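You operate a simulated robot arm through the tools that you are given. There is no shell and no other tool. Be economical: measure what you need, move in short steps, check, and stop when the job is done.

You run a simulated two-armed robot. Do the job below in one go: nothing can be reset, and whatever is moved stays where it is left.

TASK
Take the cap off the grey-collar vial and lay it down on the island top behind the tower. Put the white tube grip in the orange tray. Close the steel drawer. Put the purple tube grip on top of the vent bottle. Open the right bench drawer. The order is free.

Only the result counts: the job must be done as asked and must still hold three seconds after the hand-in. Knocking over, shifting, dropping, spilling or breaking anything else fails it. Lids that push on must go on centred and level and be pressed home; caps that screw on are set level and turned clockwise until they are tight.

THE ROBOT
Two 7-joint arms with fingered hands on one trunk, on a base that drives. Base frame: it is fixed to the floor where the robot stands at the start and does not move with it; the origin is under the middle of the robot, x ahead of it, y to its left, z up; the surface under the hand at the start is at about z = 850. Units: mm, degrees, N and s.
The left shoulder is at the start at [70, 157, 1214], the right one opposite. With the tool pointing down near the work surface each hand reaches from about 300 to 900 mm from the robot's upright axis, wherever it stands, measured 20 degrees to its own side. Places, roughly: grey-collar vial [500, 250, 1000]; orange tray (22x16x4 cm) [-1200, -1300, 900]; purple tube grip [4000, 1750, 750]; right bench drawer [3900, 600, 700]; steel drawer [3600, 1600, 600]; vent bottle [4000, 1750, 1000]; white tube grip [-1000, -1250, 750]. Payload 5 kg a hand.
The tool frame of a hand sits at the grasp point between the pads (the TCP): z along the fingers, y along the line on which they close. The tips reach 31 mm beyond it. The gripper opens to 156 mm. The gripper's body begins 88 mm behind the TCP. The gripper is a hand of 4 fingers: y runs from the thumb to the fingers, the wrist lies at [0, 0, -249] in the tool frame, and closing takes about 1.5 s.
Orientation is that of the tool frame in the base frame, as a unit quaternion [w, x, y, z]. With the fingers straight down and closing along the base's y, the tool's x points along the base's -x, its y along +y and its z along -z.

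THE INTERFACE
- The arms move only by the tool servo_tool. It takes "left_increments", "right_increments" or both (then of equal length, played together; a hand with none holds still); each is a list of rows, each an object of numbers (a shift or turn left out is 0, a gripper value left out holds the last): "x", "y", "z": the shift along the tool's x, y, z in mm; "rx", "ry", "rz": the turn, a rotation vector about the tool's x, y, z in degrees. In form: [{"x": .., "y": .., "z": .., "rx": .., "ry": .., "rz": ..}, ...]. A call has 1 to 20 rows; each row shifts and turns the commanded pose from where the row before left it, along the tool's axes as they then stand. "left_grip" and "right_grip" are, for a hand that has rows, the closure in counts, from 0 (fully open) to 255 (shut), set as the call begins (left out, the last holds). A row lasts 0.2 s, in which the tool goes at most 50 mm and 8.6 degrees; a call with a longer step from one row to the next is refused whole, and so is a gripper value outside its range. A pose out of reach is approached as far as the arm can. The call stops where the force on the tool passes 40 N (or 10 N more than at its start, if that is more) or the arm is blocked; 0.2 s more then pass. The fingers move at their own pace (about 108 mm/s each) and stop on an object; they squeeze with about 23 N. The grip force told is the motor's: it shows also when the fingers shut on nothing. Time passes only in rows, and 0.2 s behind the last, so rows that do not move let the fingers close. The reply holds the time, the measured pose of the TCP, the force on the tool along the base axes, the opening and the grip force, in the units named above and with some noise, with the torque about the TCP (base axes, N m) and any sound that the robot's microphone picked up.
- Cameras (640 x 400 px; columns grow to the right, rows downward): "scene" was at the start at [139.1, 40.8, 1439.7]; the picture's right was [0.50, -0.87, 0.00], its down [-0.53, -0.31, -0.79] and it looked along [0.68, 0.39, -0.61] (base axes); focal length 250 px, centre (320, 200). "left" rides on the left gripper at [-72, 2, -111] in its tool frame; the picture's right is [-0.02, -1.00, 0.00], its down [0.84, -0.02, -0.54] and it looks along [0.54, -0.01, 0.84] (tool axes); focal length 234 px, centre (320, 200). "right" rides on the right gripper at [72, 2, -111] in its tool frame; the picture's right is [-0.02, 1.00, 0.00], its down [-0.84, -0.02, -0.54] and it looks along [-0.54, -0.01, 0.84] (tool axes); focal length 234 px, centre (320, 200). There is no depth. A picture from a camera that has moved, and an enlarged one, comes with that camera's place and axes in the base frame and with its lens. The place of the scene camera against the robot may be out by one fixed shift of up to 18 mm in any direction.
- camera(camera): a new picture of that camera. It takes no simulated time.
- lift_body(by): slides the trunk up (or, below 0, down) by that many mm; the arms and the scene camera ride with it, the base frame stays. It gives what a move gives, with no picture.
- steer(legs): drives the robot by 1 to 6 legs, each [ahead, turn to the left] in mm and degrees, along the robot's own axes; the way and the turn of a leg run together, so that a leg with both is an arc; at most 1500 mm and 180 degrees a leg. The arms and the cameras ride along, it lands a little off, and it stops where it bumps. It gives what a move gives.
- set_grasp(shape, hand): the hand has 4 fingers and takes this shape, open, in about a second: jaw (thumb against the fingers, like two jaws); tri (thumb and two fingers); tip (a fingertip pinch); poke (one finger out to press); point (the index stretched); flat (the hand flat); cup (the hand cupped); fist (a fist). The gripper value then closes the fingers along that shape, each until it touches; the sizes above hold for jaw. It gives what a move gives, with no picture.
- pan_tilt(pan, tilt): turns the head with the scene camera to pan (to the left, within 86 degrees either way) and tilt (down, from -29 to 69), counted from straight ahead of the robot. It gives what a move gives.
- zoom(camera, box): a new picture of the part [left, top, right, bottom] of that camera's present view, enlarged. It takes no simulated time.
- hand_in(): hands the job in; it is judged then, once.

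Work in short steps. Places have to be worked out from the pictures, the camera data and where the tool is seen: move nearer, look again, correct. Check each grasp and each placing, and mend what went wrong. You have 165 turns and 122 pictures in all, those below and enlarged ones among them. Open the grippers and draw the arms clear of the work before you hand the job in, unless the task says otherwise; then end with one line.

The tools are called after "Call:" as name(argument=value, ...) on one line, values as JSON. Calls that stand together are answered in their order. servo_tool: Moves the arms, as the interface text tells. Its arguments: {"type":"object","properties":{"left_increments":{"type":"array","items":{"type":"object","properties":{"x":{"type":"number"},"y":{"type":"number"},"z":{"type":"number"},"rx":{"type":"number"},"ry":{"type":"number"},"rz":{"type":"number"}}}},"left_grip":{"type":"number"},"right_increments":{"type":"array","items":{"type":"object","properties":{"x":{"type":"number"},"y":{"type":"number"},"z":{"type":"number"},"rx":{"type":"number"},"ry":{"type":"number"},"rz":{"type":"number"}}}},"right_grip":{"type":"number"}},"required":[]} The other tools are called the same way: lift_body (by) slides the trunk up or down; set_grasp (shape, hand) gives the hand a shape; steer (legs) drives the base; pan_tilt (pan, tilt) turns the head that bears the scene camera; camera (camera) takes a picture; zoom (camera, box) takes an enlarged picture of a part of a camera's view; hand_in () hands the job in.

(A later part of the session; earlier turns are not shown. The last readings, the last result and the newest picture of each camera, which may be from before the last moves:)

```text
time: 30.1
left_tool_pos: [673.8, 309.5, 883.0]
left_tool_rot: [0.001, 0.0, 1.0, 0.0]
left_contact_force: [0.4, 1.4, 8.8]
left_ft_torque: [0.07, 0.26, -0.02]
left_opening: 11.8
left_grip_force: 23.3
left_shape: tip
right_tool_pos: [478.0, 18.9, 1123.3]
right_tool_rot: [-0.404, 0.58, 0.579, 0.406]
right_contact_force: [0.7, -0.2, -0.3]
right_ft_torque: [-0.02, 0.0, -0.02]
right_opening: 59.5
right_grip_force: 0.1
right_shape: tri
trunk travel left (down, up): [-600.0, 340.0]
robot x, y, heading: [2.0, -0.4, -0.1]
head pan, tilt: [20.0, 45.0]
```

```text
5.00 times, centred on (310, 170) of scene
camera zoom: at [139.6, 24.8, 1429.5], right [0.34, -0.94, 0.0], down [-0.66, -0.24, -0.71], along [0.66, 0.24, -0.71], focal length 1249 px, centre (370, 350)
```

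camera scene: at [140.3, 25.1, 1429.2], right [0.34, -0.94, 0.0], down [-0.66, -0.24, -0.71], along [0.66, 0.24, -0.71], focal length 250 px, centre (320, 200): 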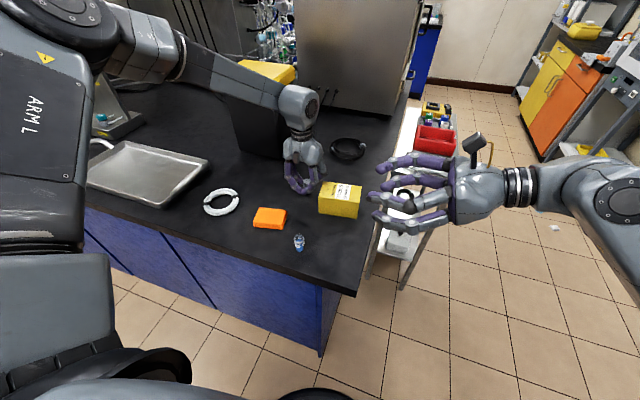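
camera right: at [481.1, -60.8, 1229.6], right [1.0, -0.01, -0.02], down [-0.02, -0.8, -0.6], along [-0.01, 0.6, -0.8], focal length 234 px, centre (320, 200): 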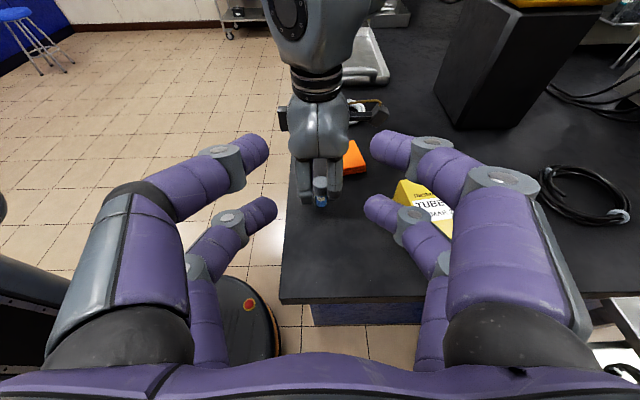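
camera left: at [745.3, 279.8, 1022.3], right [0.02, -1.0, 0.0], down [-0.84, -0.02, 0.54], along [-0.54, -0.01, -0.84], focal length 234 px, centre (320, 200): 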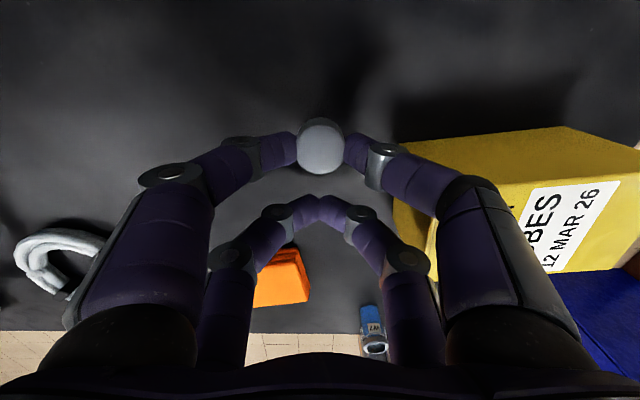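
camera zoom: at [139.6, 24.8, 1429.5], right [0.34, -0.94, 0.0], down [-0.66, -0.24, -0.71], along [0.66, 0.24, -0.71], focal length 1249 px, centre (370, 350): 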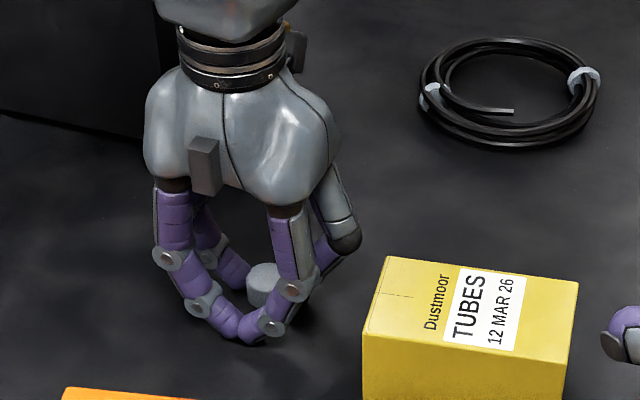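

Contact of ~9 N at TCP z 883: the cap is down. Releasing and lifting, then checking.

Call:
servo_tool(left_increments=[{}, {}, {}, {}, {"z": -20}, {"z": -40}, {"z": -40}, {"z": -40}], left_grip=157)

Call:
camera(camera="left")

```text
time: 31.9
left_tool_pos: [672.4, 309.3, 1021.4]
left_tool_rot: [0.0, 0.0, 1.0, -0.001]
left_contact_force: [0.5, 0.7, 0.3]
left_ft_torque: [0.02, -0.01, 0.03]
left_opening: 59.6
left_grip_force: 0.0
left_shape: tip
right_tool_pos: [477.9, 18.5, 1123.5]
right_tool_rot: [-0.405, 0.579, 0.579, 0.407]
right_contact_force: [-0.1, -0.4, -0.7]
right_ft_torque: [0.01, -0.01, -0.03]
right_opening: 59.9
right_grip_force: 0.1
right_shape: tri
trunk travel left (down, up): [-600.0, 340.0]
robot x, y, heading: [-2.2, 0.3, -0.1]
head pan, tilt: [20.0, 45.0]
```

```text
85 pictures are left
camera left: at [744.4, 310.2, 1132.6], right [0.02, -1.0, 0.0], down [-0.84, -0.02, 0.54], along [-0.54, -0.01, -0.84], focal length 234 px, centre (320, 200)
```

left: 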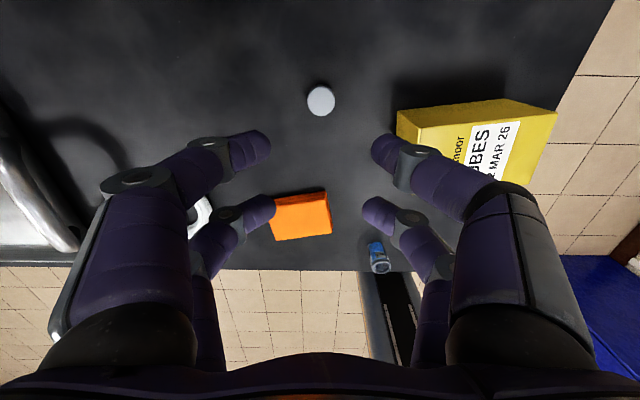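

Cap stands upright at [699, 308]. Retracting the left hand and returning the right hand to pointing straight down, to get ready to drive round to the island's right end.

Call:
servo_tool(left_increments=[{"z": -40}, {"z": -40}, {"z": -40}, {"x": 45}, {"x": 45}, {"x": 45}, {"x": 45}, {"x": 45}, {"x": 45}, {"x": 30}, {}, {}, {}, {}, {}, {}, {}, {}, {}, {}], right_increments=[{"rz": -8.18}, {"rz": -8.18}, {"rz": -8.18}, {"rz": -8.18}, {"rz": -8.18}, {"rz": -8.18}, {"rz": -8.18}, {"rz": -8.18}, {"rz": -8.18}, {"rz": -8.18}, {"rz": -8.2}, {"rx": 7.78}, {"rx": 7.78}, {"rx": 7.78}, {"rx": 7.78}, {"rx": 7.78}, {"rx": 7.78}, {"rx": 7.78}, {"rx": 7.78}, {"rx": 7.76}])

Call:
servo_tool(right_increments=[{"x": 10, "y": -35, "z": -5}, {"x": 10, "y": -35, "z": -5}, {"x": 10, "y": -35, "z": -5}, {"x": 10, "y": -35, "z": -5}, {"x": 10, "y": -35, "z": -5}, {"x": 10, "y": -35, "z": -5}])

Call:
steer(legs=[[0, -90], [330, 0], [0, 90], [450, 0]])

Call:
pan_tilt(pan=40, tilt=40)

Call:
camera(camera="scene")

```text
time: 36.1
left_tool_pos: [374.1, 310.8, 1142.5]
left_tool_rot: [0.0, 0.001, 1.0, 0.0]
left_contact_force: [1.2, 0.1, -0.7]
left_ft_torque: [-0.03, -0.01, -0.03]
left_opening: 59.8
left_grip_force: 0.0
left_shape: tip
right_tool_pos: [478.8, 20.0, 1121.3]
right_tool_rot: [0.001, -0.001, 1.0, -0.002]
right_contact_force: [-0.6, 0.1, 1.1]
right_ft_torque: [-0.02, -0.04, -0.01]
right_opening: 59.7
right_grip_force: 0.0
right_shape: tri
trunk travel left (down, up): [-600.0, 340.0]
robot x, y, heading: [-0.3, -1.4, 0.2]
head pan, tilt: [20.0, 45.0]
```

```text
time: 37.5
left_tool_pos: [371.6, 307.3, 1142.8]
left_tool_rot: [0.001, 0.0, 1.0, 0.001]
left_contact_force: [0.0, 0.4, 0.1]
left_ft_torque: [0.04, -0.03, -0.03]
left_opening: 59.5
left_grip_force: 0.0
left_shape: tip
right_tool_pos: [416.8, -191.8, 1152.5]
right_tool_rot: [0.001, -0.001, 1.0, 0.0]
right_contact_force: [0.2, -1.1, 0.5]
right_ft_torque: [0.01, -0.05, -0.05]
right_opening: 59.6
right_grip_force: 0.1
right_shape: tri
trunk travel left (down, up): [-600.0, 340.0]
robot x, y, heading: [-5.2, -4.1, 0.0]
head pan, tilt: [20.0, 45.0]
```

```text
time: 49.5
left_tool_pos: [831.4, -38.2, 1143.4]
left_tool_rot: [-0.001, 0.007, 1.0, 0.0]
left_contact_force: [0.2, 0.3, -0.3]
left_ft_torque: [0.0, -0.01, 0.0]
left_opening: 59.6
left_grip_force: 0.0
left_shape: tip
right_tool_pos: [868.1, -538.2, 1151.8]
right_tool_rot: [0.0, 0.006, 1.0, 0.001]
right_contact_force: [0.1, 0.5, -0.4]
right_ft_torque: [0.0, 0.0, 0.01]
right_opening: 59.4
right_grip_force: 0.0
right_shape: tri
trunk travel left (down, up): [-600.0, 340.0]
robot x, y, heading: [453.7, -341.0, -1.1]
head pan, tilt: [20.0, 45.0]
```

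```text
time: 50.3
left_tool_pos: [830.4, -38.9, 1143.7]
left_tool_rot: [0.0, 0.007, 1.0, 0.0]
left_contact_force: [-0.9, -1.5, 0.3]
left_ft_torque: [-0.01, 0.0, -0.04]
left_opening: 59.7
left_grip_force: 0.1
left_shape: tip
right_tool_pos: [867.7, -538.2, 1153.1]
right_tool_rot: [0.0, 0.007, 1.0, 0.0]
right_contact_force: [0.4, -0.3, 0.1]
right_ft_torque: [0.0, -0.02, -0.01]
right_opening: 59.5
right_grip_force: 0.0
right_shape: tri
trunk travel left (down, up): [-600.0, 340.0]
robot x, y, heading: [452.0, -339.4, -0.7]
head pan, tilt: [40.0, 40.0]
```

```text
84 pictures are left
camera scene: at [582.1, -292.0, 1436.4], right [0.63, -0.78, 0.0], down [-0.5, -0.41, -0.77], along [0.59, 0.48, -0.64], focal length 250 px, centre (320, 200)
```

scene: 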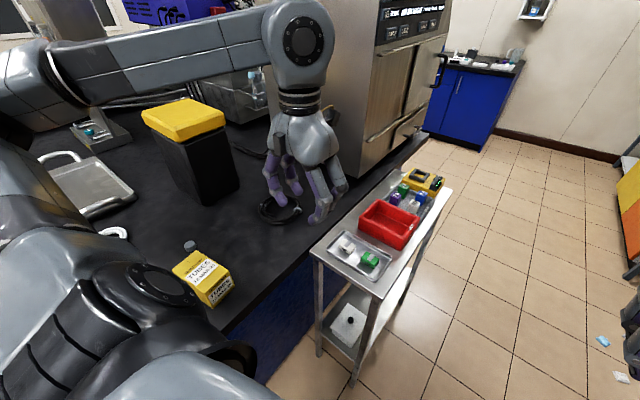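

Trolley starts at x≈945, y −211…20, so there's room at [590, −300]. Driving there and turning left 80° to face the island end.

Call:
steer(legs=[[140, 0], [0, 81], [40, 0]])

Call:
pan_tilt(pan=-10, tilt=35)

Call:
camera(camera="scene")

```text
time: 55.5
left_tool_pos: [358.7, 115.6, 1144.5]
left_tool_rot: [0.001, -0.642, 0.767, 0.001]
left_contact_force: [-0.6, -0.6, -0.8]
left_ft_torque: [0.02, -0.03, 0.04]
left_opening: 59.3
left_grip_force: 0.0
left_shape: tip
right_tool_pos: [856.9, 70.2, 1154.1]
right_tool_rot: [0.001, -0.641, 0.767, 0.002]
right_contact_force: [0.3, 0.2, 0.2]
right_ft_torque: [0.03, -0.01, 0.04]
right_opening: 59.6
right_grip_force: 0.1
right_shape: tri
trunk travel left (down, up): [-600.0, 340.0]
robot x, y, heading: [596.8, -303.1, 79.9]
head pan, tilt: [40.0, 40.0]
```

```text
time: 56.7
left_tool_pos: [358.5, 119.3, 1142.9]
left_tool_rot: [0.0, -0.642, 0.767, 0.001]
left_contact_force: [-0.3, -0.1, 0.7]
left_ft_torque: [-0.03, 0.02, 0.02]
left_opening: 59.5
left_grip_force: 0.0
left_shape: tip
right_tool_pos: [857.6, 74.5, 1152.6]
right_tool_rot: [0.0, -0.641, 0.767, 0.0]
right_contact_force: [-0.4, 0.0, -0.2]
right_ft_torque: [0.0, 0.0, 0.02]
right_opening: 59.7
right_grip_force: 0.0
right_shape: tri
trunk travel left (down, up): [-600.0, 340.0]
robot x, y, heading: [598.5, -304.8, 80.1]
head pan, tilt: [-10.0, 35.0]
```

```text
83 pictures are left
camera scene: at [649.7, -174.7, 1443.9], right [0.94, -0.34, 0.0], down [-0.2, -0.54, -0.82], along [0.28, 0.77, -0.57], focal length 250 px, centre (320, 200)
```

scene: 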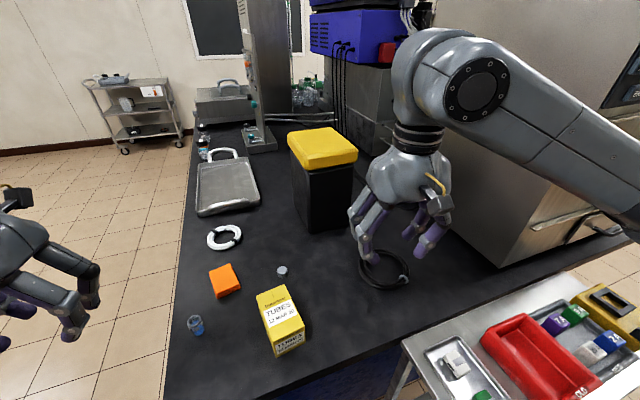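

The cap is at (282, 270) in view, left of the coil. Rotating the right hand (tool x to +X, camera away from the tower) and tilting 20° toward +y.

Call:
servo_tool(right_increments=[{"rz": -8.33}, {"rz": -8.33}, {"rz": -8.33}, {"rz": -8.33}, {"rz": -8.33}, {"rz": -8.33}, {"rz": -8.33}, {"rz": -8.33}, {"rz": -8.33}, {"rz": -8.33}, {"rz": -8.33}, {"rz": -8.33}, {"rx": 6.67}, {"rx": 6.67}, {"rx": 6.66}, {}])

Call:
camera(camera="right")

```text
time: 60.1
left_tool_pos: [358.8, 118.4, 1142.3]
left_tool_rot: [0.0, -0.641, 0.767, 0.0]
left_contact_force: [0.1, -0.6, -1.3]
left_ft_torque: [-0.04, 0.0, 0.01]
left_opening: 59.5
left_grip_force: 0.0
left_shape: tip
right_tool_pos: [857.5, 71.7, 1151.8]
right_tool_rot: [-0.059, 0.998, -0.002, 0.001]
right_contact_force: [-0.1, -0.9, -0.5]
right_ft_torque: [-0.01, -0.01, 0.02]
right_opening: 59.7
right_grip_force: 0.0
right_shape: tri
right hand out of reach, approached as far as the arm can: row 14, 15
trunk travel left (down, up): [-600.0, 340.0]
robot x, y, heading: [596.0, -300.6, 80.0]
head pan, tilt: [-10.0, 35.0]
```

```text
82 pictures are left
camera right: at [929.4, 57.8, 1264.2], right [-0.03, -0.99, -0.12], down [-0.84, -0.04, 0.54], along [-0.54, 0.11, -0.83], focal length 234 px, centre (320, 200)
```

right: 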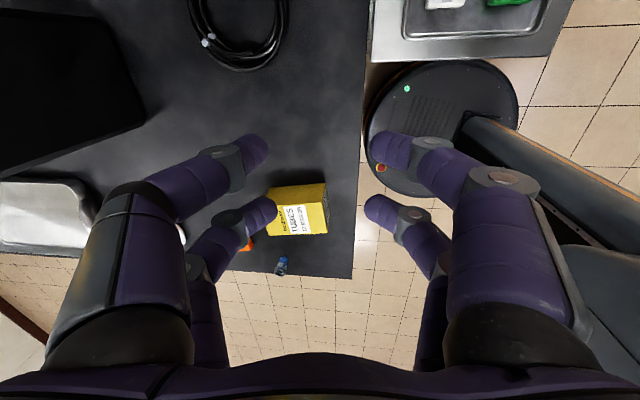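

Tilt stopped at ~7° here (joint limit close to the body). Moving toward the cap, where the arm is more extended, and watching the pose.

Call:
servo_tool(right_increments=[{"x": -26.4, "y": -40}, {"x": -26.4, "y": -40}, {"x": -26.4, "y": -40}, {"x": -26.4, "y": -40}, {"x": -26.4, "y": -40}, {}, {}])

Call:
camera(camera="right")

```text
time: 61.7
left_tool_pos: [359.4, 118.6, 1142.8]
left_tool_rot: [0.0, -0.641, 0.767, 0.001]
left_contact_force: [-0.4, 0.4, 0.6]
left_ft_torque: [-0.02, 0.03, -0.04]
left_opening: 59.9
left_grip_force: 0.0
left_shape: tip
right_tool_pos: [725.2, 273.9, 1174.5]
right_tool_rot: [-0.058, 0.998, -0.002, 0.001]
right_contact_force: [0.2, -0.5, -0.2]
right_ft_torque: [0.02, -0.03, 0.03]
right_opening: 59.6
right_grip_force: 0.0
right_shape: tri
trunk travel left (down, up): [-600.0, 340.0]
robot x, y, heading: [595.9, -305.0, 79.7]
head pan, tilt: [-10.0, 35.0]
```

```text
81 pictures are left
camera right: at [797.0, 259.3, 1287.0], right [-0.03, -0.99, -0.12], down [-0.84, -0.04, 0.54], along [-0.54, 0.11, -0.83], focal length 234 px, centre (320, 200)
```

right: 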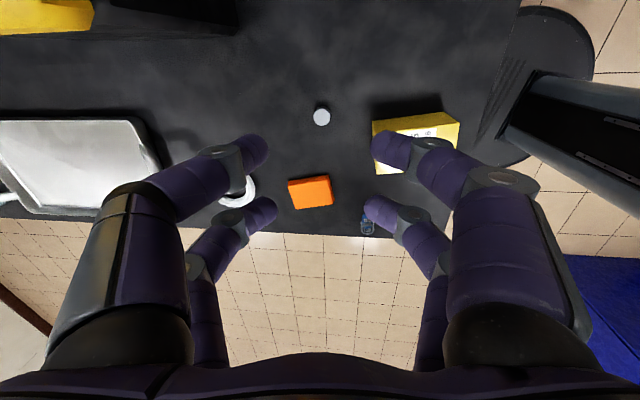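

Cap confirmed at [699, 308], directly under the tool −x pair. Descending most of the way and checking.

Call:
servo_tool(right_increments=[{"z": 43, "y": 0.5}, {"z": 43, "y": 0.5}, {"z": 43, "y": 0.5}, {"z": 43, "y": 0.5}, {"z": 43, "y": 0.4}, {}])

Call:
camera(camera="right")

```text
time: 63.1
left_tool_pos: [358.5, 117.9, 1142.6]
left_tool_rot: [0.0, -0.641, 0.768, 0.0]
left_contact_force: [-0.4, -0.7, -0.7]
left_ft_torque: [0.0, -0.02, 0.04]
left_opening: 59.5
left_grip_force: 0.0
left_shape: tip
right_tool_pos: [726.3, 297.1, 961.5]
right_tool_rot: [-0.059, 0.998, -0.002, 0.0]
right_contact_force: [-0.2, 0.3, 0.2]
right_ft_torque: [0.0, -0.02, 0.02]
right_opening: 59.5
right_grip_force: 0.0
right_shape: tri
trunk travel left (down, up): [-600.0, 340.0]
robot x, y, heading: [599.2, -308.4, 79.6]
head pan, tilt: [-10.0, 35.0]
```

```text
80 pictures are left
camera right: at [797.2, 281.5, 1073.8], right [-0.03, -0.99, -0.12], down [-0.84, -0.04, 0.54], along [-0.54, 0.11, -0.83], focal length 234 px, centre (320, 200)
```

right: 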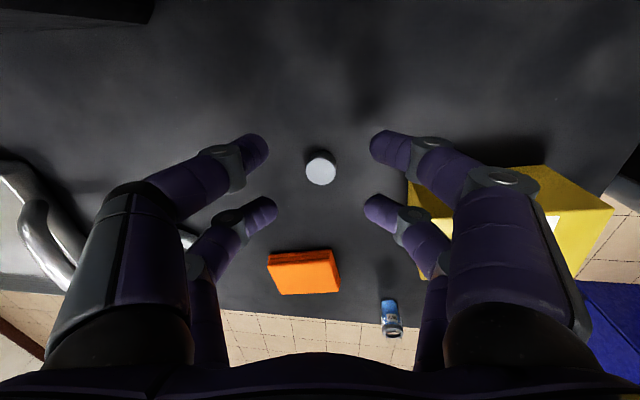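

Still lined up (cap [700, 308]). Final descent and pinch.

Call:
servo_tool(right_increments=[{"z": 25, "y": 0.3}, {"z": 25, "y": 0.3}, {"z": 15}, {"z": 9}, {}])

Call:
servo_tool(right_increments=[{}, {}, {}, {}, {}], right_grip=255)

Call:
zoom(camera="right", box=[220, 60, 420, 220])

```text
time: 64.3
left_tool_pos: [358.9, 117.8, 1143.7]
left_tool_rot: [-0.001, -0.641, 0.767, 0.0]
left_contact_force: [-0.2, 0.0, 0.2]
left_ft_torque: [-0.01, 0.01, -0.02]
left_opening: 59.8
left_grip_force: 0.0
left_shape: tip
right_tool_pos: [727.8, 303.4, 888.3]
right_tool_rot: [-0.059, 0.998, -0.002, 0.0]
right_contact_force: [0.1, 0.7, -1.6]
right_ft_torque: [0.01, 0.0, -0.03]
right_opening: 59.7
right_grip_force: 0.1
right_shape: tri
trunk travel left (down, up): [-600.0, 340.0]
robot x, y, heading: [598.3, -300.5, 79.8]
head pan, tilt: [-10.0, 35.0]
```

```text
time: 65.5
left_tool_pos: [358.4, 119.0, 1144.0]
left_tool_rot: [0.0, -0.641, 0.767, 0.001]
left_contact_force: [0.3, -0.3, -0.3]
left_ft_torque: [-0.02, -0.03, 0.0]
left_opening: 59.7
left_grip_force: 0.1
left_shape: tip
right_tool_pos: [726.3, 302.0, 889.1]
right_tool_rot: [-0.059, 0.998, -0.001, 0.0]
right_contact_force: [0.2, -0.2, 0.2]
right_ft_torque: [0.0, -0.01, -0.01]
right_opening: 0.0
right_grip_force: 23.1
right_shape: tri
trunk travel left (down, up): [-600.0, 340.0]
robot x, y, heading: [596.3, -302.8, 79.8]
head pan, tilt: [-10.0, 35.0]
```

```text
2.50 times, centred on (320, 140) of right
camera zoom: at [798.6, 288.0, 1000.4], right [-0.03, -0.99, -0.12], down [-0.84, -0.04, 0.54], along [-0.54, 0.11, -0.83], focal length 585 px, centre (320, 350)
```

zoom: 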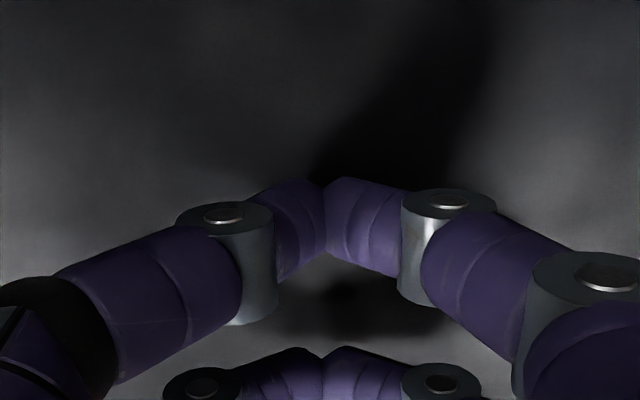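

Closed to 0; the crop missed the far pair. Looking at the full view to see where the cap is.

Call:
zoom(camera="right", box=[220, 120, 420, 280])

Call:
zoom(camera="scene", box=[200, 200, 360, 320])

```text
2.50 times, centred on (320, 200) of right
camera zoom: at [798.6, 288.0, 1000.4], right [-0.03, -0.99, -0.12], down [-0.84, -0.04, 0.54], along [-0.54, 0.11, -0.83], focal length 585 px, centre (320, 200)
```

zoom: 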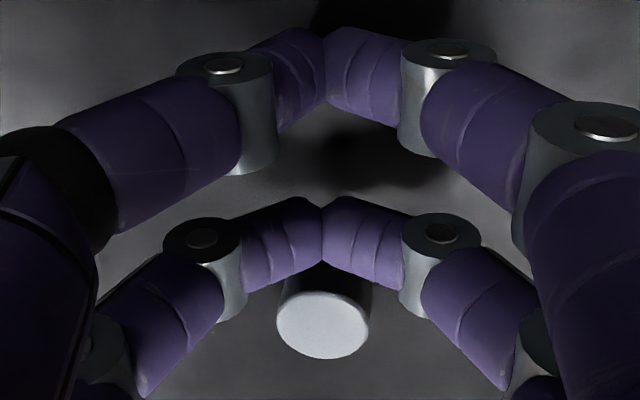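

```text
3.33 times, centred on (280, 260) of scene
camera zoom: at [649.6, -175.4, 1444.0], right [0.94, -0.35, 0.0], down [-0.2, -0.54, -0.82], along [0.28, 0.77, -0.57], focal length 833 px, centre (453, 0)
```

zoom: 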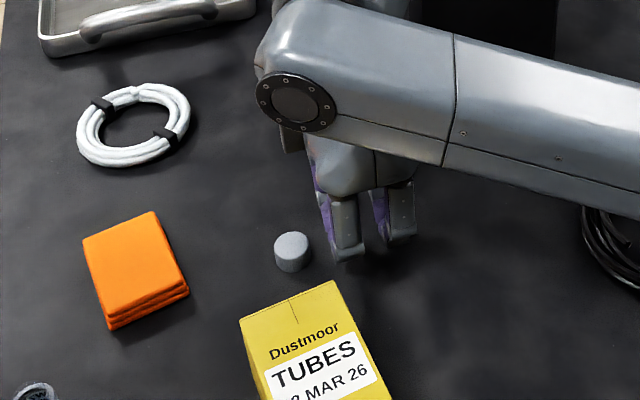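

The far pair squeezed the cap out toward −x (now about [666, 306], still upright). I'll use the near pair (tool +x, +27 mm) instead: lift, open and shift to x≈639.

Call:
servo_tool(right_increments=[{"z": -25}, {"z": -25}, {"z": -25}, {}, {"x": -30}, {"x": -30}, {"x": -28}, {}], right_grip=157)

Call:
camera(camera="right")

```text
time: 67.3
left_tool_pos: [359.2, 117.6, 1142.0]
left_tool_rot: [-0.001, -0.642, 0.767, 0.0]
left_contact_force: [-0.6, 0.3, 0.8]
left_ft_torque: [0.0, 0.01, -0.04]
left_opening: 59.4
left_grip_force: 0.1
left_shape: tip
right_tool_pos: [638.5, 294.4, 964.4]
right_tool_rot: [-0.059, 0.998, -0.002, 0.0]
right_contact_force: [-0.2, 0.1, 0.1]
right_ft_torque: [-0.02, 0.03, -0.02]
right_opening: 59.5
right_grip_force: 0.0
right_shape: tri
trunk travel left (down, up): [-600.0, 340.0]
robot x, y, heading: [596.0, -309.7, 80.1]
head pan, tilt: [-10.0, 35.0]
```

```text
76 pictures are left
camera right: at [711.0, 278.5, 1075.9], right [-0.03, -0.99, -0.12], down [-0.84, -0.04, 0.54], along [-0.54, 0.11, -0.83], focal length 234 px, centre (320, 200)
```

right: 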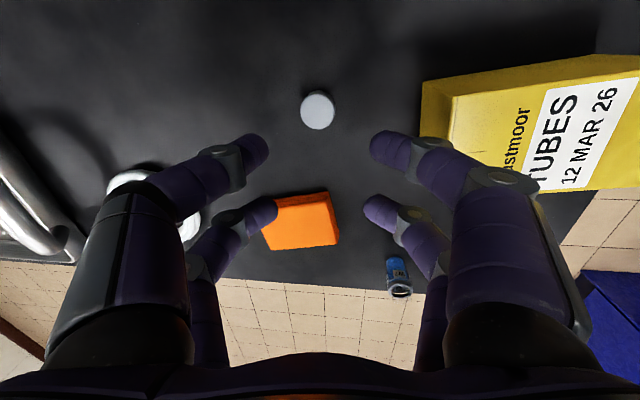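

Cap at [667, 305]. Narrowing the opening to 45 mm to keep clear of the TUBES box and descending on the near pair.

Call:
servo_tool(right_increments=[{"x": 1, "y": 2}, {}, {}, {"z": 25}, {"z": 25}, {"z": 20}, {"z": 9.5}, {}], right_grip=181)

Call:
zoom(camera="right", box=[220, 60, 420, 220])

```text
time: 69.1
left_tool_pos: [359.2, 118.1, 1143.9]
left_tool_rot: [0.0, -0.642, 0.767, 0.0]
left_contact_force: [0.8, 0.7, -0.4]
left_ft_torque: [0.03, -0.02, 0.01]
left_opening: 59.8
left_grip_force: 0.1
left_shape: tip
right_tool_pos: [640.3, 302.7, 886.1]
right_tool_rot: [-0.059, 0.998, -0.002, 0.001]
right_contact_force: [0.7, -2.3, 8.8]
right_ft_torque: [-0.33, 0.01, 0.0]
right_opening: 45.5
right_grip_force: 0.0
right_shape: tri
trunk travel left (down, up): [-600.0, 340.0]
robot x, y, heading: [596.5, -304.2, 79.7]
head pan, tilt: [-10.0, 35.0]
```

```text
2.50 times, centred on (320, 140) of right
camera zoom: at [712.0, 287.0, 997.4], right [-0.03, -0.99, -0.12], down [-0.84, -0.04, 0.54], along [-0.54, 0.11, -0.83], focal length 585 px, centre (320, 350)
```

zoom: 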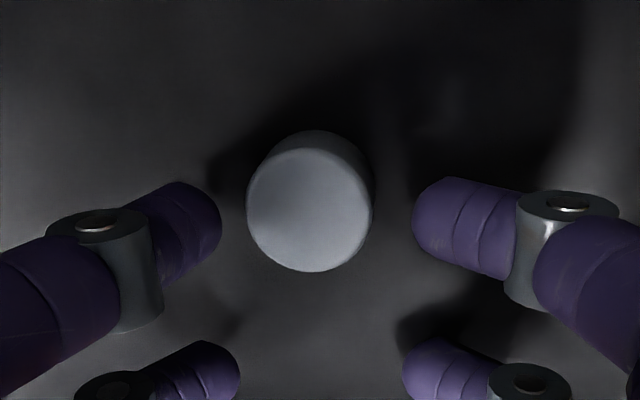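

Fingertips just touch the top (9 N). Comparing with the earlier good pinch, I need +4 mm in x and a hair in y; raising 2 mm and closing.

Call:
servo_tool(right_increments=[{"x": 4, "y": -1.5, "z": -2}, {}])

Call:
servo_tool(right_increments=[{}, {}, {}, {}, {}], right_grip=255)

Call:
zoom(camera="right", box=[220, 60, 420, 220])

```text
time: 69.7
left_tool_pos: [357.8, 119.0, 1143.8]
left_tool_rot: [0.0, -0.642, 0.767, 0.0]
left_contact_force: [0.1, 0.2, 0.0]
left_ft_torque: [0.01, 0.03, 0.0]
left_opening: 59.8
left_grip_force: 0.1
left_shape: tip
right_tool_pos: [645.3, 303.5, 886.1]
right_tool_rot: [-0.059, 0.998, -0.003, 0.0]
right_contact_force: [-0.5, 0.5, 2.6]
right_ft_torque: [-0.04, 0.03, -0.05]
right_opening: 45.3
right_grip_force: 0.2
right_shape: tri
trunk travel left (down, up): [-600.0, 340.0]
robot x, y, heading: [594.8, -299.7, 79.8]
head pan, tilt: [-10.0, 35.0]
```

```text
time: 70.9
left_tool_pos: [359.4, 118.1, 1142.4]
left_tool_rot: [0.001, -0.642, 0.767, 0.0]
left_contact_force: [-0.2, 0.0, 0.0]
left_ft_torque: [-0.01, -0.02, 0.03]
left_opening: 59.6
left_grip_force: 0.1
left_shape: tip
right_tool_pos: [644.9, 302.4, 887.2]
right_tool_rot: [-0.058, 0.998, -0.001, 0.0]
right_contact_force: [0.4, 0.0, 0.4]
right_ft_torque: [-0.01, 0.01, -0.01]
right_opening: 11.4
right_grip_force: 22.8
right_shape: tri
trunk travel left (down, up): [-600.0, 340.0]
robot x, y, heading: [593.9, -303.5, 79.7]
head pan, tilt: [-10.0, 35.0]
```

```text
2.50 times, centred on (320, 140) of right
camera zoom: at [716.0, 288.5, 997.9], right [-0.03, -0.99, -0.12], down [-0.84, -0.04, 0.54], along [-0.54, 0.11, -0.83], focal length 585 px, centre (320, 350)
```

zoom: 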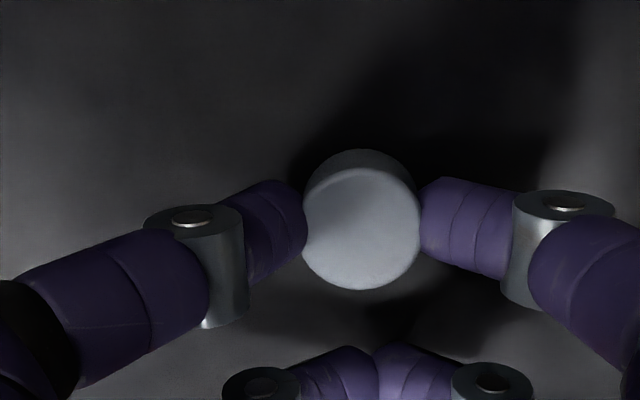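

Cap is gripped. Lifting 150 mm and carrying along +x to x≈1050, on the open side of the tower.

Call:
servo_tool(right_increments=[{"z": -40}, {"z": -40}, {"z": -40}, {"z": -30}, {"x": 45}, {"x": 45}, {"x": 45}, {"x": 45}, {"x": 45}, {"x": 45}, {"x": 45}, {"x": 45}, {"x": 45}, {}])

Call:
camera(camera="right")

Call:
pan_tilt(pan=-25, tilt=30)

Call:
camera(camera="scene")

```text
time: 73.9
left_tool_pos: [358.5, 119.3, 1143.1]
left_tool_rot: [0.0, -0.641, 0.767, 0.0]
left_contact_force: [0.3, -0.5, -0.3]
left_ft_torque: [0.0, -0.01, 0.01]
left_opening: 59.5
left_grip_force: 0.0
left_shape: tip
right_tool_pos: [1049.4, 284.4, 1035.7]
right_tool_rot: [-0.059, 0.998, -0.003, 0.0]
right_contact_force: [-0.2, -0.2, -0.5]
right_ft_torque: [-0.02, 0.0, -0.01]
right_opening: 11.5
right_grip_force: 23.1
right_shape: tri
trunk travel left (down, up): [-600.0, 340.0]
robot x, y, heading: [598.1, -302.8, 79.9]
head pan, tilt: [-10.0, 35.0]
```

```text
73 pictures are left
camera right: at [1120.5, 269.8, 1147.6], right [-0.03, -0.99, -0.12], down [-0.84, -0.04, 0.54], along [-0.54, 0.11, -0.83], focal length 234 px, centre (320, 200)
```

right: 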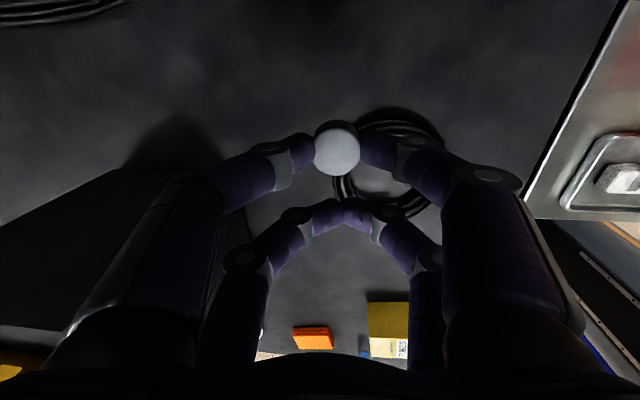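

```text
time: 74.7
left_tool_pos: [359.9, 118.3, 1143.8]
left_tool_rot: [0.0, -0.642, 0.767, 0.0]
left_contact_force: [-0.8, -0.8, 0.5]
left_ft_torque: [-0.01, 0.02, 0.01]
left_opening: 59.3
left_grip_force: 0.0
left_shape: tip
right_tool_pos: [1049.9, 284.6, 1035.5]
right_tool_rot: [-0.058, 0.998, -0.001, 0.0]
right_contact_force: [0.1, 0.5, 0.6]
right_ft_torque: [0.0, 0.01, -0.01]
right_opening: 11.4
right_grip_force: 23.0
right_shape: tri
trunk travel left (down, up): [-600.0, 340.0]
robot x, y, heading: [597.2, -307.7, 79.6]
head pan, tilt: [-25.0, 30.0]
```

```text
72 pictures are left
camera scene: at [671.6, -184.2, 1451.8], right [0.82, -0.58, 0.0], down [-0.29, -0.41, -0.87], along [0.5, 0.71, -0.5], focal length 250 px, centre (320, 200)
```

scene: 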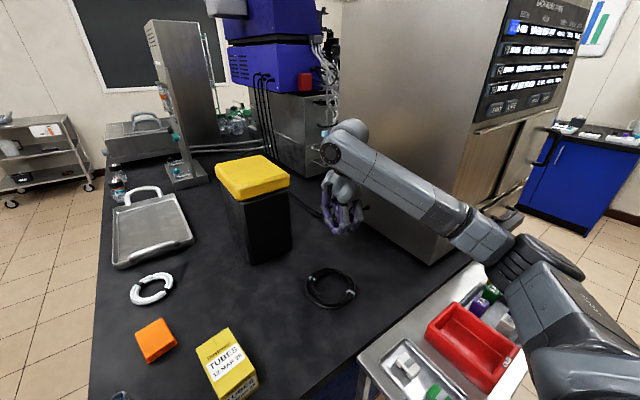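

Tower corner is confirmed near [970, 450]; the hand at x 1050 clears it. Moving +y about 215 mm behind the tower.

Call:
servo_tool(right_increments=[{"x": 2, "y": -43}, {"x": 2, "y": -43}, {"y": -43}, {"y": -43}, {"y": -43}, {}])

Call:
camera(camera="right")

```text
time: 76.1
left_tool_pos: [359.6, 119.6, 1142.9]
left_tool_rot: [-0.001, -0.641, 0.767, 0.001]
left_contact_force: [0.5, -0.4, -0.7]
left_ft_torque: [-0.03, 0.02, -0.04]
left_opening: 59.7
left_grip_force: 0.0
left_shape: tip
right_tool_pos: [1055.1, 487.8, 1058.3]
right_tool_rot: [-0.06, 0.998, -0.003, -0.002]
right_contact_force: [0.5, 0.0, -0.6]
right_ft_torque: [0.0, 0.02, -0.01]
right_opening: 11.4
right_grip_force: 22.5
right_shape: tri
right hand out of reach, approached as far as the arm can: row 5
trunk travel left (down, up): [-600.0, 340.0]
robot x, y, heading: [593.4, -304.5, 79.5]
head pan, tilt: [-25.0, 30.0]
```

```text
71 pictures are left
camera right: at [1127.5, 472.0, 1170.0], right [-0.03, -0.99, -0.12], down [-0.84, -0.04, 0.54], along [-0.55, 0.12, -0.83], focal length 234 px, centre (320, 200)
```

right: 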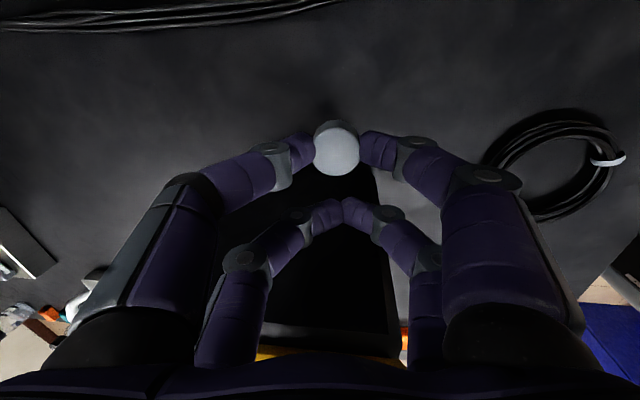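

Reach limit at y≈488, which is already well within the tower's width. Going straight down there; the cap should touch at TCP z≈887.

Call:
servo_tool(right_increments=[{"z": 37, "y": 4.4}, {"z": 37, "y": 4.4}, {"z": 37, "y": 4.4}, {"z": 37, "y": 4.4}, {"z": 12, "y": 1.5}, {}])

Call:
servo_tool(right_increments=[{"z": 3}, {"z": 3}, {"z": 2}, {"z": 2}, {}])

Call:
camera(camera="right")

```text
time: 77.7
left_tool_pos: [357.0, 114.6, 1141.2]
left_tool_rot: [0.002, -0.641, 0.768, 0.001]
left_contact_force: [-1.6, -0.4, 0.4]
left_ft_torque: [0.02, 0.0, -0.02]
left_opening: 59.4
left_grip_force: 0.1
left_shape: tip
right_tool_pos: [1053.6, 500.8, 946.0]
right_tool_rot: [-0.092, 0.996, -0.005, -0.006]
right_contact_force: [-0.1, -0.3, -0.2]
right_ft_torque: [0.01, 0.02, 0.0]
right_opening: 11.2
right_grip_force: 23.4
right_shape: tri
trunk travel left (down, up): [-600.0, 340.0]
robot x, y, heading: [595.7, -304.6, 80.0]
head pan, tilt: [-25.0, 30.0]
stopped in row 6 (right hand): the arm was blocked; the commanded pose is now the measured one
```

```text
time: 78.9
left_tool_pos: [356.2, 114.6, 1144.3]
left_tool_rot: [0.003, -0.642, 0.767, 0.001]
left_contact_force: [0.1, -0.1, -0.5]
left_ft_torque: [-0.03, -0.02, 0.02]
left_opening: 59.9
left_grip_force: 0.0
left_shape: tip
right_tool_pos: [1054.3, 502.2, 946.2]
right_tool_rot: [-0.096, 0.995, -0.005, -0.004]
right_contact_force: [-0.5, 1.1, 0.0]
right_ft_torque: [-0.01, 0.01, -0.02]
right_opening: 11.2
right_grip_force: 22.8
right_shape: tri
trunk travel left (down, up): [-600.0, 340.0]
robot x, y, heading: [598.4, -305.2, 79.7]
head pan, tilt: [-25.0, 30.0]
```

```text
70 pictures are left
camera right: at [1126.2, 479.6, 1055.1], right [-0.04, -0.98, -0.19], down [-0.83, -0.07, 0.55], along [-0.55, 0.18, -0.81], focal length 234 px, centre (320, 200)
```

right: 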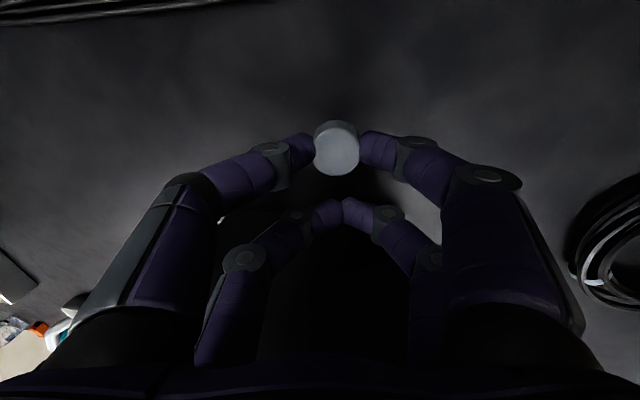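

The arm was blocked at z≈946; checking in the scene view what it touches.

Call:
camera(camera="scene")

Call:
zoom(camera="scene", box=[200, 100, 440, 280])

```text
69 pictures are left
camera scene: at [668.1, -190.5, 1452.9], right [0.82, -0.58, 0.0], down [-0.29, -0.4, -0.87], along [0.5, 0.71, -0.49], focal length 250 px, centre (320, 200)
```

scene: 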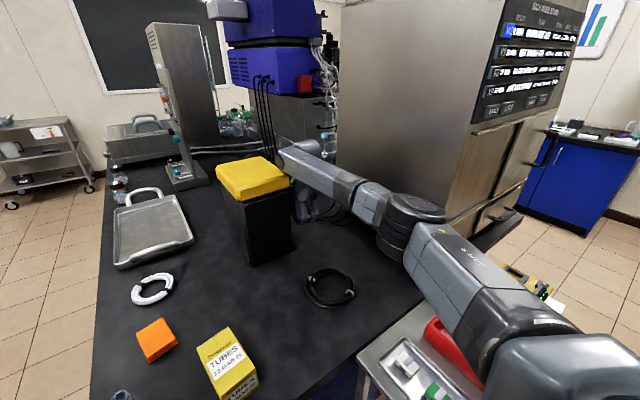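

```text
2.22 times, centred on (320, 190) of scene
camera zoom: at [668.1, -190.5, 1452.9], right [0.82, -0.58, 0.0], down [-0.29, -0.4, -0.87], along [0.5, 0.71, -0.49], focal length 555 px, centre (320, 222)
```

zoom: 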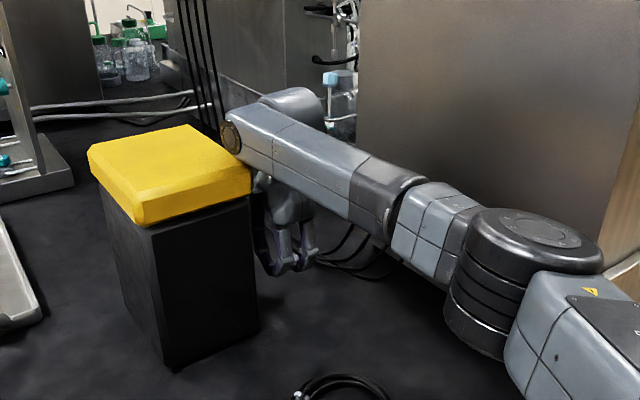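

The base got pushed back slightly, so the wrist housing probably met the tower lid's edge. I'll raise the hand, shift 12 mm away from the tower, and tilt the tool ~12° more so the wrist stays right of the tower.

Call:
servo_tool(right_increments=[{"z": -25}, {"z": -25}, {"z": -20}, {"x": 12}, {"rx": 6}, {"rx": 6}, {}])

Call:
zoom(camera="scene", box=[200, 100, 440, 280])

```text
time: 80.5
left_tool_pos: [359.0, 120.5, 1142.3]
left_tool_rot: [-0.001, -0.642, 0.766, 0.0]
left_contact_force: [0.2, 0.0, 0.8]
left_ft_torque: [0.01, -0.03, 0.0]
left_opening: 59.3
left_grip_force: 0.1
left_shape: tip
right_tool_pos: [1067.5, 492.9, 996.4]
right_tool_rot: [-0.19, 0.982, -0.006, -0.004]
right_contact_force: [-0.7, -0.1, -0.8]
right_ft_torque: [-0.03, 0.03, -0.02]
right_opening: 11.1
right_grip_force: 23.2
right_shape: tri
trunk travel left (down, up): [-600.0, 340.0]
robot x, y, heading: [595.2, -307.0, 79.7]
head pan, tilt: [-25.0, 30.0]
```

```text
2.22 times, centred on (320, 190) of scene
camera zoom: at [671.2, -182.6, 1451.7], right [0.82, -0.58, 0.0], down [-0.29, -0.41, -0.87], along [0.5, 0.71, -0.5], focal length 555 px, centre (320, 222)
```

zoom: 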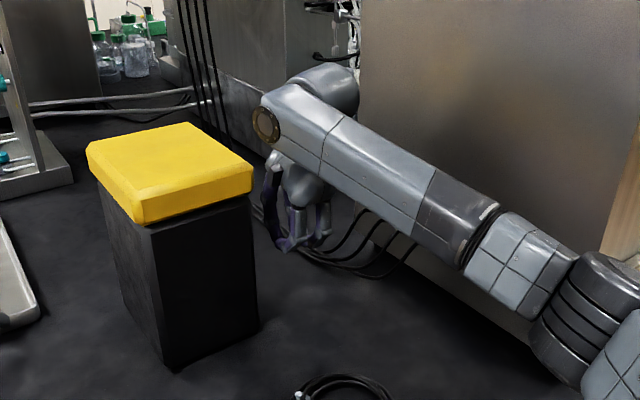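

Free again, tower unmoved, tilt 22°. Descending straight down in stages.

Call:
servo_tool(right_increments=[{"z": 20, "y": 8}, {"z": 20, "y": 8}, {"z": 20, "y": 8}, {"z": 16, "y": 6.5}, {}])

Call:
zoom(camera="scene", box=[200, 100, 440, 280])

```text
time: 81.7
left_tool_pos: [358.8, 120.2, 1143.7]
left_tool_rot: [0.0, -0.641, 0.767, 0.0]
left_contact_force: [-0.2, 0.3, -0.2]
left_ft_torque: [-0.01, 0.01, -0.02]
left_opening: 59.5
left_grip_force: 0.0
left_shape: tip
right_tool_pos: [1068.5, 493.0, 913.7]
right_tool_rot: [-0.19, 0.982, -0.006, -0.004]
right_contact_force: [0.4, -0.5, 0.2]
right_ft_torque: [0.03, -0.01, 0.04]
right_opening: 11.4
right_grip_force: 23.0
right_shape: tri
trunk travel left (down, up): [-600.0, 340.0]
robot x, y, heading: [595.4, -304.5, 79.5]
head pan, tilt: [-25.0, 30.0]
```

```text
2.22 times, centred on (320, 190) of scene
camera zoom: at [671.5, -183.8, 1451.8], right [0.82, -0.58, 0.0], down [-0.29, -0.41, -0.87], along [0.5, 0.71, -0.5], focal length 555 px, centre (320, 222)
```

zoom: 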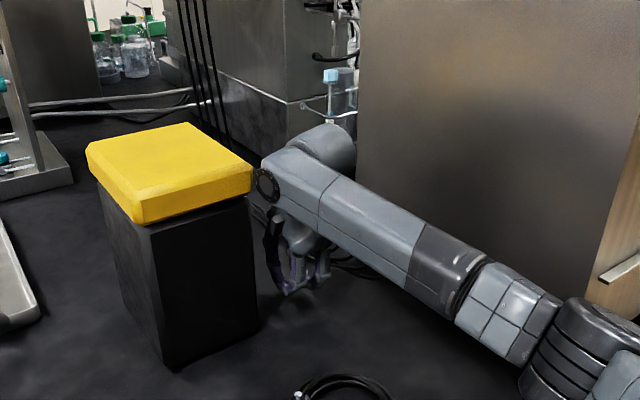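

Wrist housing is near the lid corner, so I'll add 15 mm of +x, then lower in small steps until contact.

Call:
servo_tool(right_increments=[{"x": 15}, {"z": 4, "y": 1.6}, {"z": 4, "y": 1.6}, {"z": 4, "y": 1.6}, {"z": 3, "y": 1.2}, {"z": 3, "y": 1.2}, {}])

Call:
camera(camera="right")

```text
time: 83.3
left_tool_pos: [359.3, 119.3, 1142.9]
left_tool_rot: [0.0, -0.641, 0.767, 0.0]
left_contact_force: [0.4, -0.5, 0.2]
left_ft_torque: [-0.01, -0.02, -0.02]
left_opening: 59.7
left_grip_force: 0.1
left_shape: tip
right_tool_pos: [1082.4, 491.5, 894.2]
right_tool_rot: [-0.189, 0.982, -0.006, -0.005]
right_contact_force: [0.5, 1.0, 0.0]
right_ft_torque: [0.03, 0.0, -0.01]
right_opening: 11.1
right_grip_force: 22.3
right_shape: tri
trunk travel left (down, up): [-600.0, 340.0]
robot x, y, heading: [596.4, -302.3, 79.8]
head pan, tilt: [-25.0, 30.0]
```

```text
65 pictures are left
camera right: at [1154.6, 448.4, 998.2], right [-0.04, -0.93, -0.37], down [-0.83, -0.18, 0.52], along [-0.55, 0.33, -0.77], focal length 234 px, centre (320, 200)
```

right: 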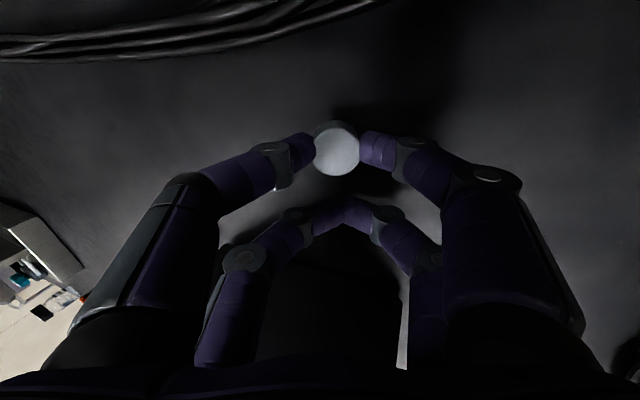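

Not yet touching at z 894. Lowering in 2 mm steps until contact.

Call:
servo_tool(right_increments=[{"z": 2, "y": 0.8}, {"z": 2, "y": 0.8}, {"z": 2, "y": 0.8}, {"z": 2, "y": 0.8}, {}])

```text
time: 84.5
left_tool_pos: [359.4, 118.8, 1143.9]
left_tool_rot: [0.001, -0.641, 0.767, 0.0]
left_contact_force: [0.9, 0.1, -0.4]
left_ft_torque: [0.0, 0.01, 0.0]
left_opening: 59.6
left_grip_force: 0.0
left_shape: tip
right_tool_pos: [1082.1, 490.8, 890.3]
right_tool_rot: [-0.191, 0.982, -0.007, -0.004]
right_contact_force: [0.1, -2.9, 11.7]
right_ft_torque: [-0.25, -0.31, -0.11]
right_opening: 11.0
right_grip_force: 23.8
right_shape: tri
trunk travel left (down, up): [-600.0, 340.0]
robot x, y, heading: [595.9, -306.1, 79.5]
head pan, tilt: [-25.0, 30.0]
```

Contact (12 N). Easing up 2 mm and opening to release, then lifting along the tool.

Call:
servo_tool(right_increments=[{"z": -2, "y": -0.8}, {}, {}, {}], right_grip=165)

Call:
zoom(camera="right", box=[220, 60, 420, 220])

```text
time: 85.5
left_tool_pos: [357.6, 117.8, 1143.0]
left_tool_rot: [0.0, -0.641, 0.767, 0.0]
left_contact_force: [0.1, 0.0, -0.3]
left_ft_torque: [0.0, -0.01, 0.03]
left_opening: 59.5
left_grip_force: 0.2
left_shape: tip
right_tool_pos: [1081.1, 491.2, 889.5]
right_tool_rot: [-0.19, 0.982, -0.005, -0.004]
right_contact_force: [-1.0, 1.5, 8.1]
right_ft_torque: [-0.04, 0.0, -0.01]
right_opening: 52.8
right_grip_force: 0.0
right_shape: tri
trunk travel left (down, up): [-600.0, 340.0]
robot x, y, heading: [597.1, -303.6, 80.0]
head pan, tilt: [-25.0, 30.0]
```

```text
2.50 times, centred on (320, 140) of right
camera zoom: at [1153.3, 447.4, 993.9], right [-0.04, -0.93, -0.37], down [-0.83, -0.18, 0.52], along [-0.55, 0.33, -0.77], focal length 585 px, centre (320, 350)
```

zoom: 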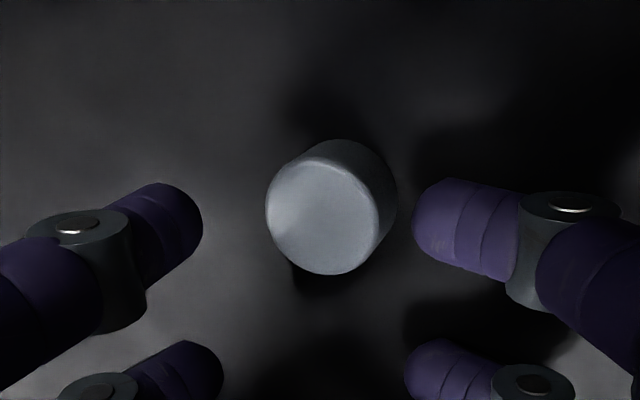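

Cap is standing free behind the tower. Lifting out along the tool axis, then back in −y.

Call:
servo_tool(right_increments=[{"z": -15}, {"z": -30}, {"z": -40}, {"z": -40}, {"z": -30}, {"y": 40, "x": 5}, {"y": 40, "x": 5}, {"y": 40}, {"y": 40}, {"y": 40}])

Call:
camera(camera="right")

```text
time: 87.7
left_tool_pos: [358.9, 118.2, 1143.9]
left_tool_rot: [0.001, -0.642, 0.767, 0.0]
left_contact_force: [-0.5, 0.0, -0.3]
left_ft_torque: [0.03, -0.03, -0.02]
left_opening: 59.7
left_grip_force: 0.0
left_shape: tip
right_tool_pos: [1091.7, 248.6, 955.9]
right_tool_rot: [-0.19, 0.982, -0.006, -0.004]
right_contact_force: [-1.0, 0.0, -0.3]
right_ft_torque: [0.01, -0.04, -0.04]
right_opening: 55.0
right_grip_force: 0.1
right_shape: tri
trunk travel left (down, up): [-600.0, 340.0]
robot x, y, heading: [600.3, -305.7, 79.8]
head pan, tilt: [-25.0, 30.0]
```

```text
63 pictures are left
camera right: at [1163.0, 204.3, 1059.2], right [-0.04, -0.93, -0.37], down [-0.83, -0.18, 0.52], along [-0.55, 0.33, -0.77], focal length 234 px, centre (320, 200)
```

right: 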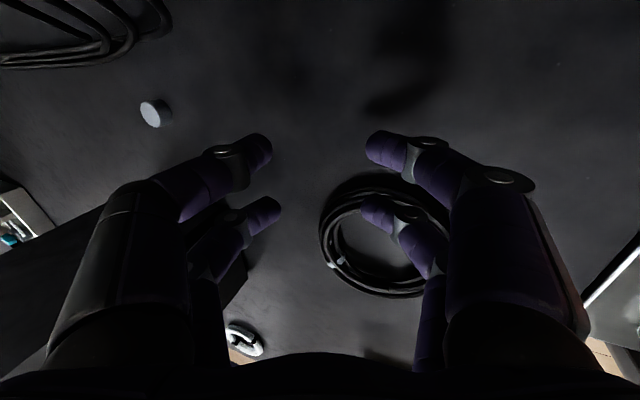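

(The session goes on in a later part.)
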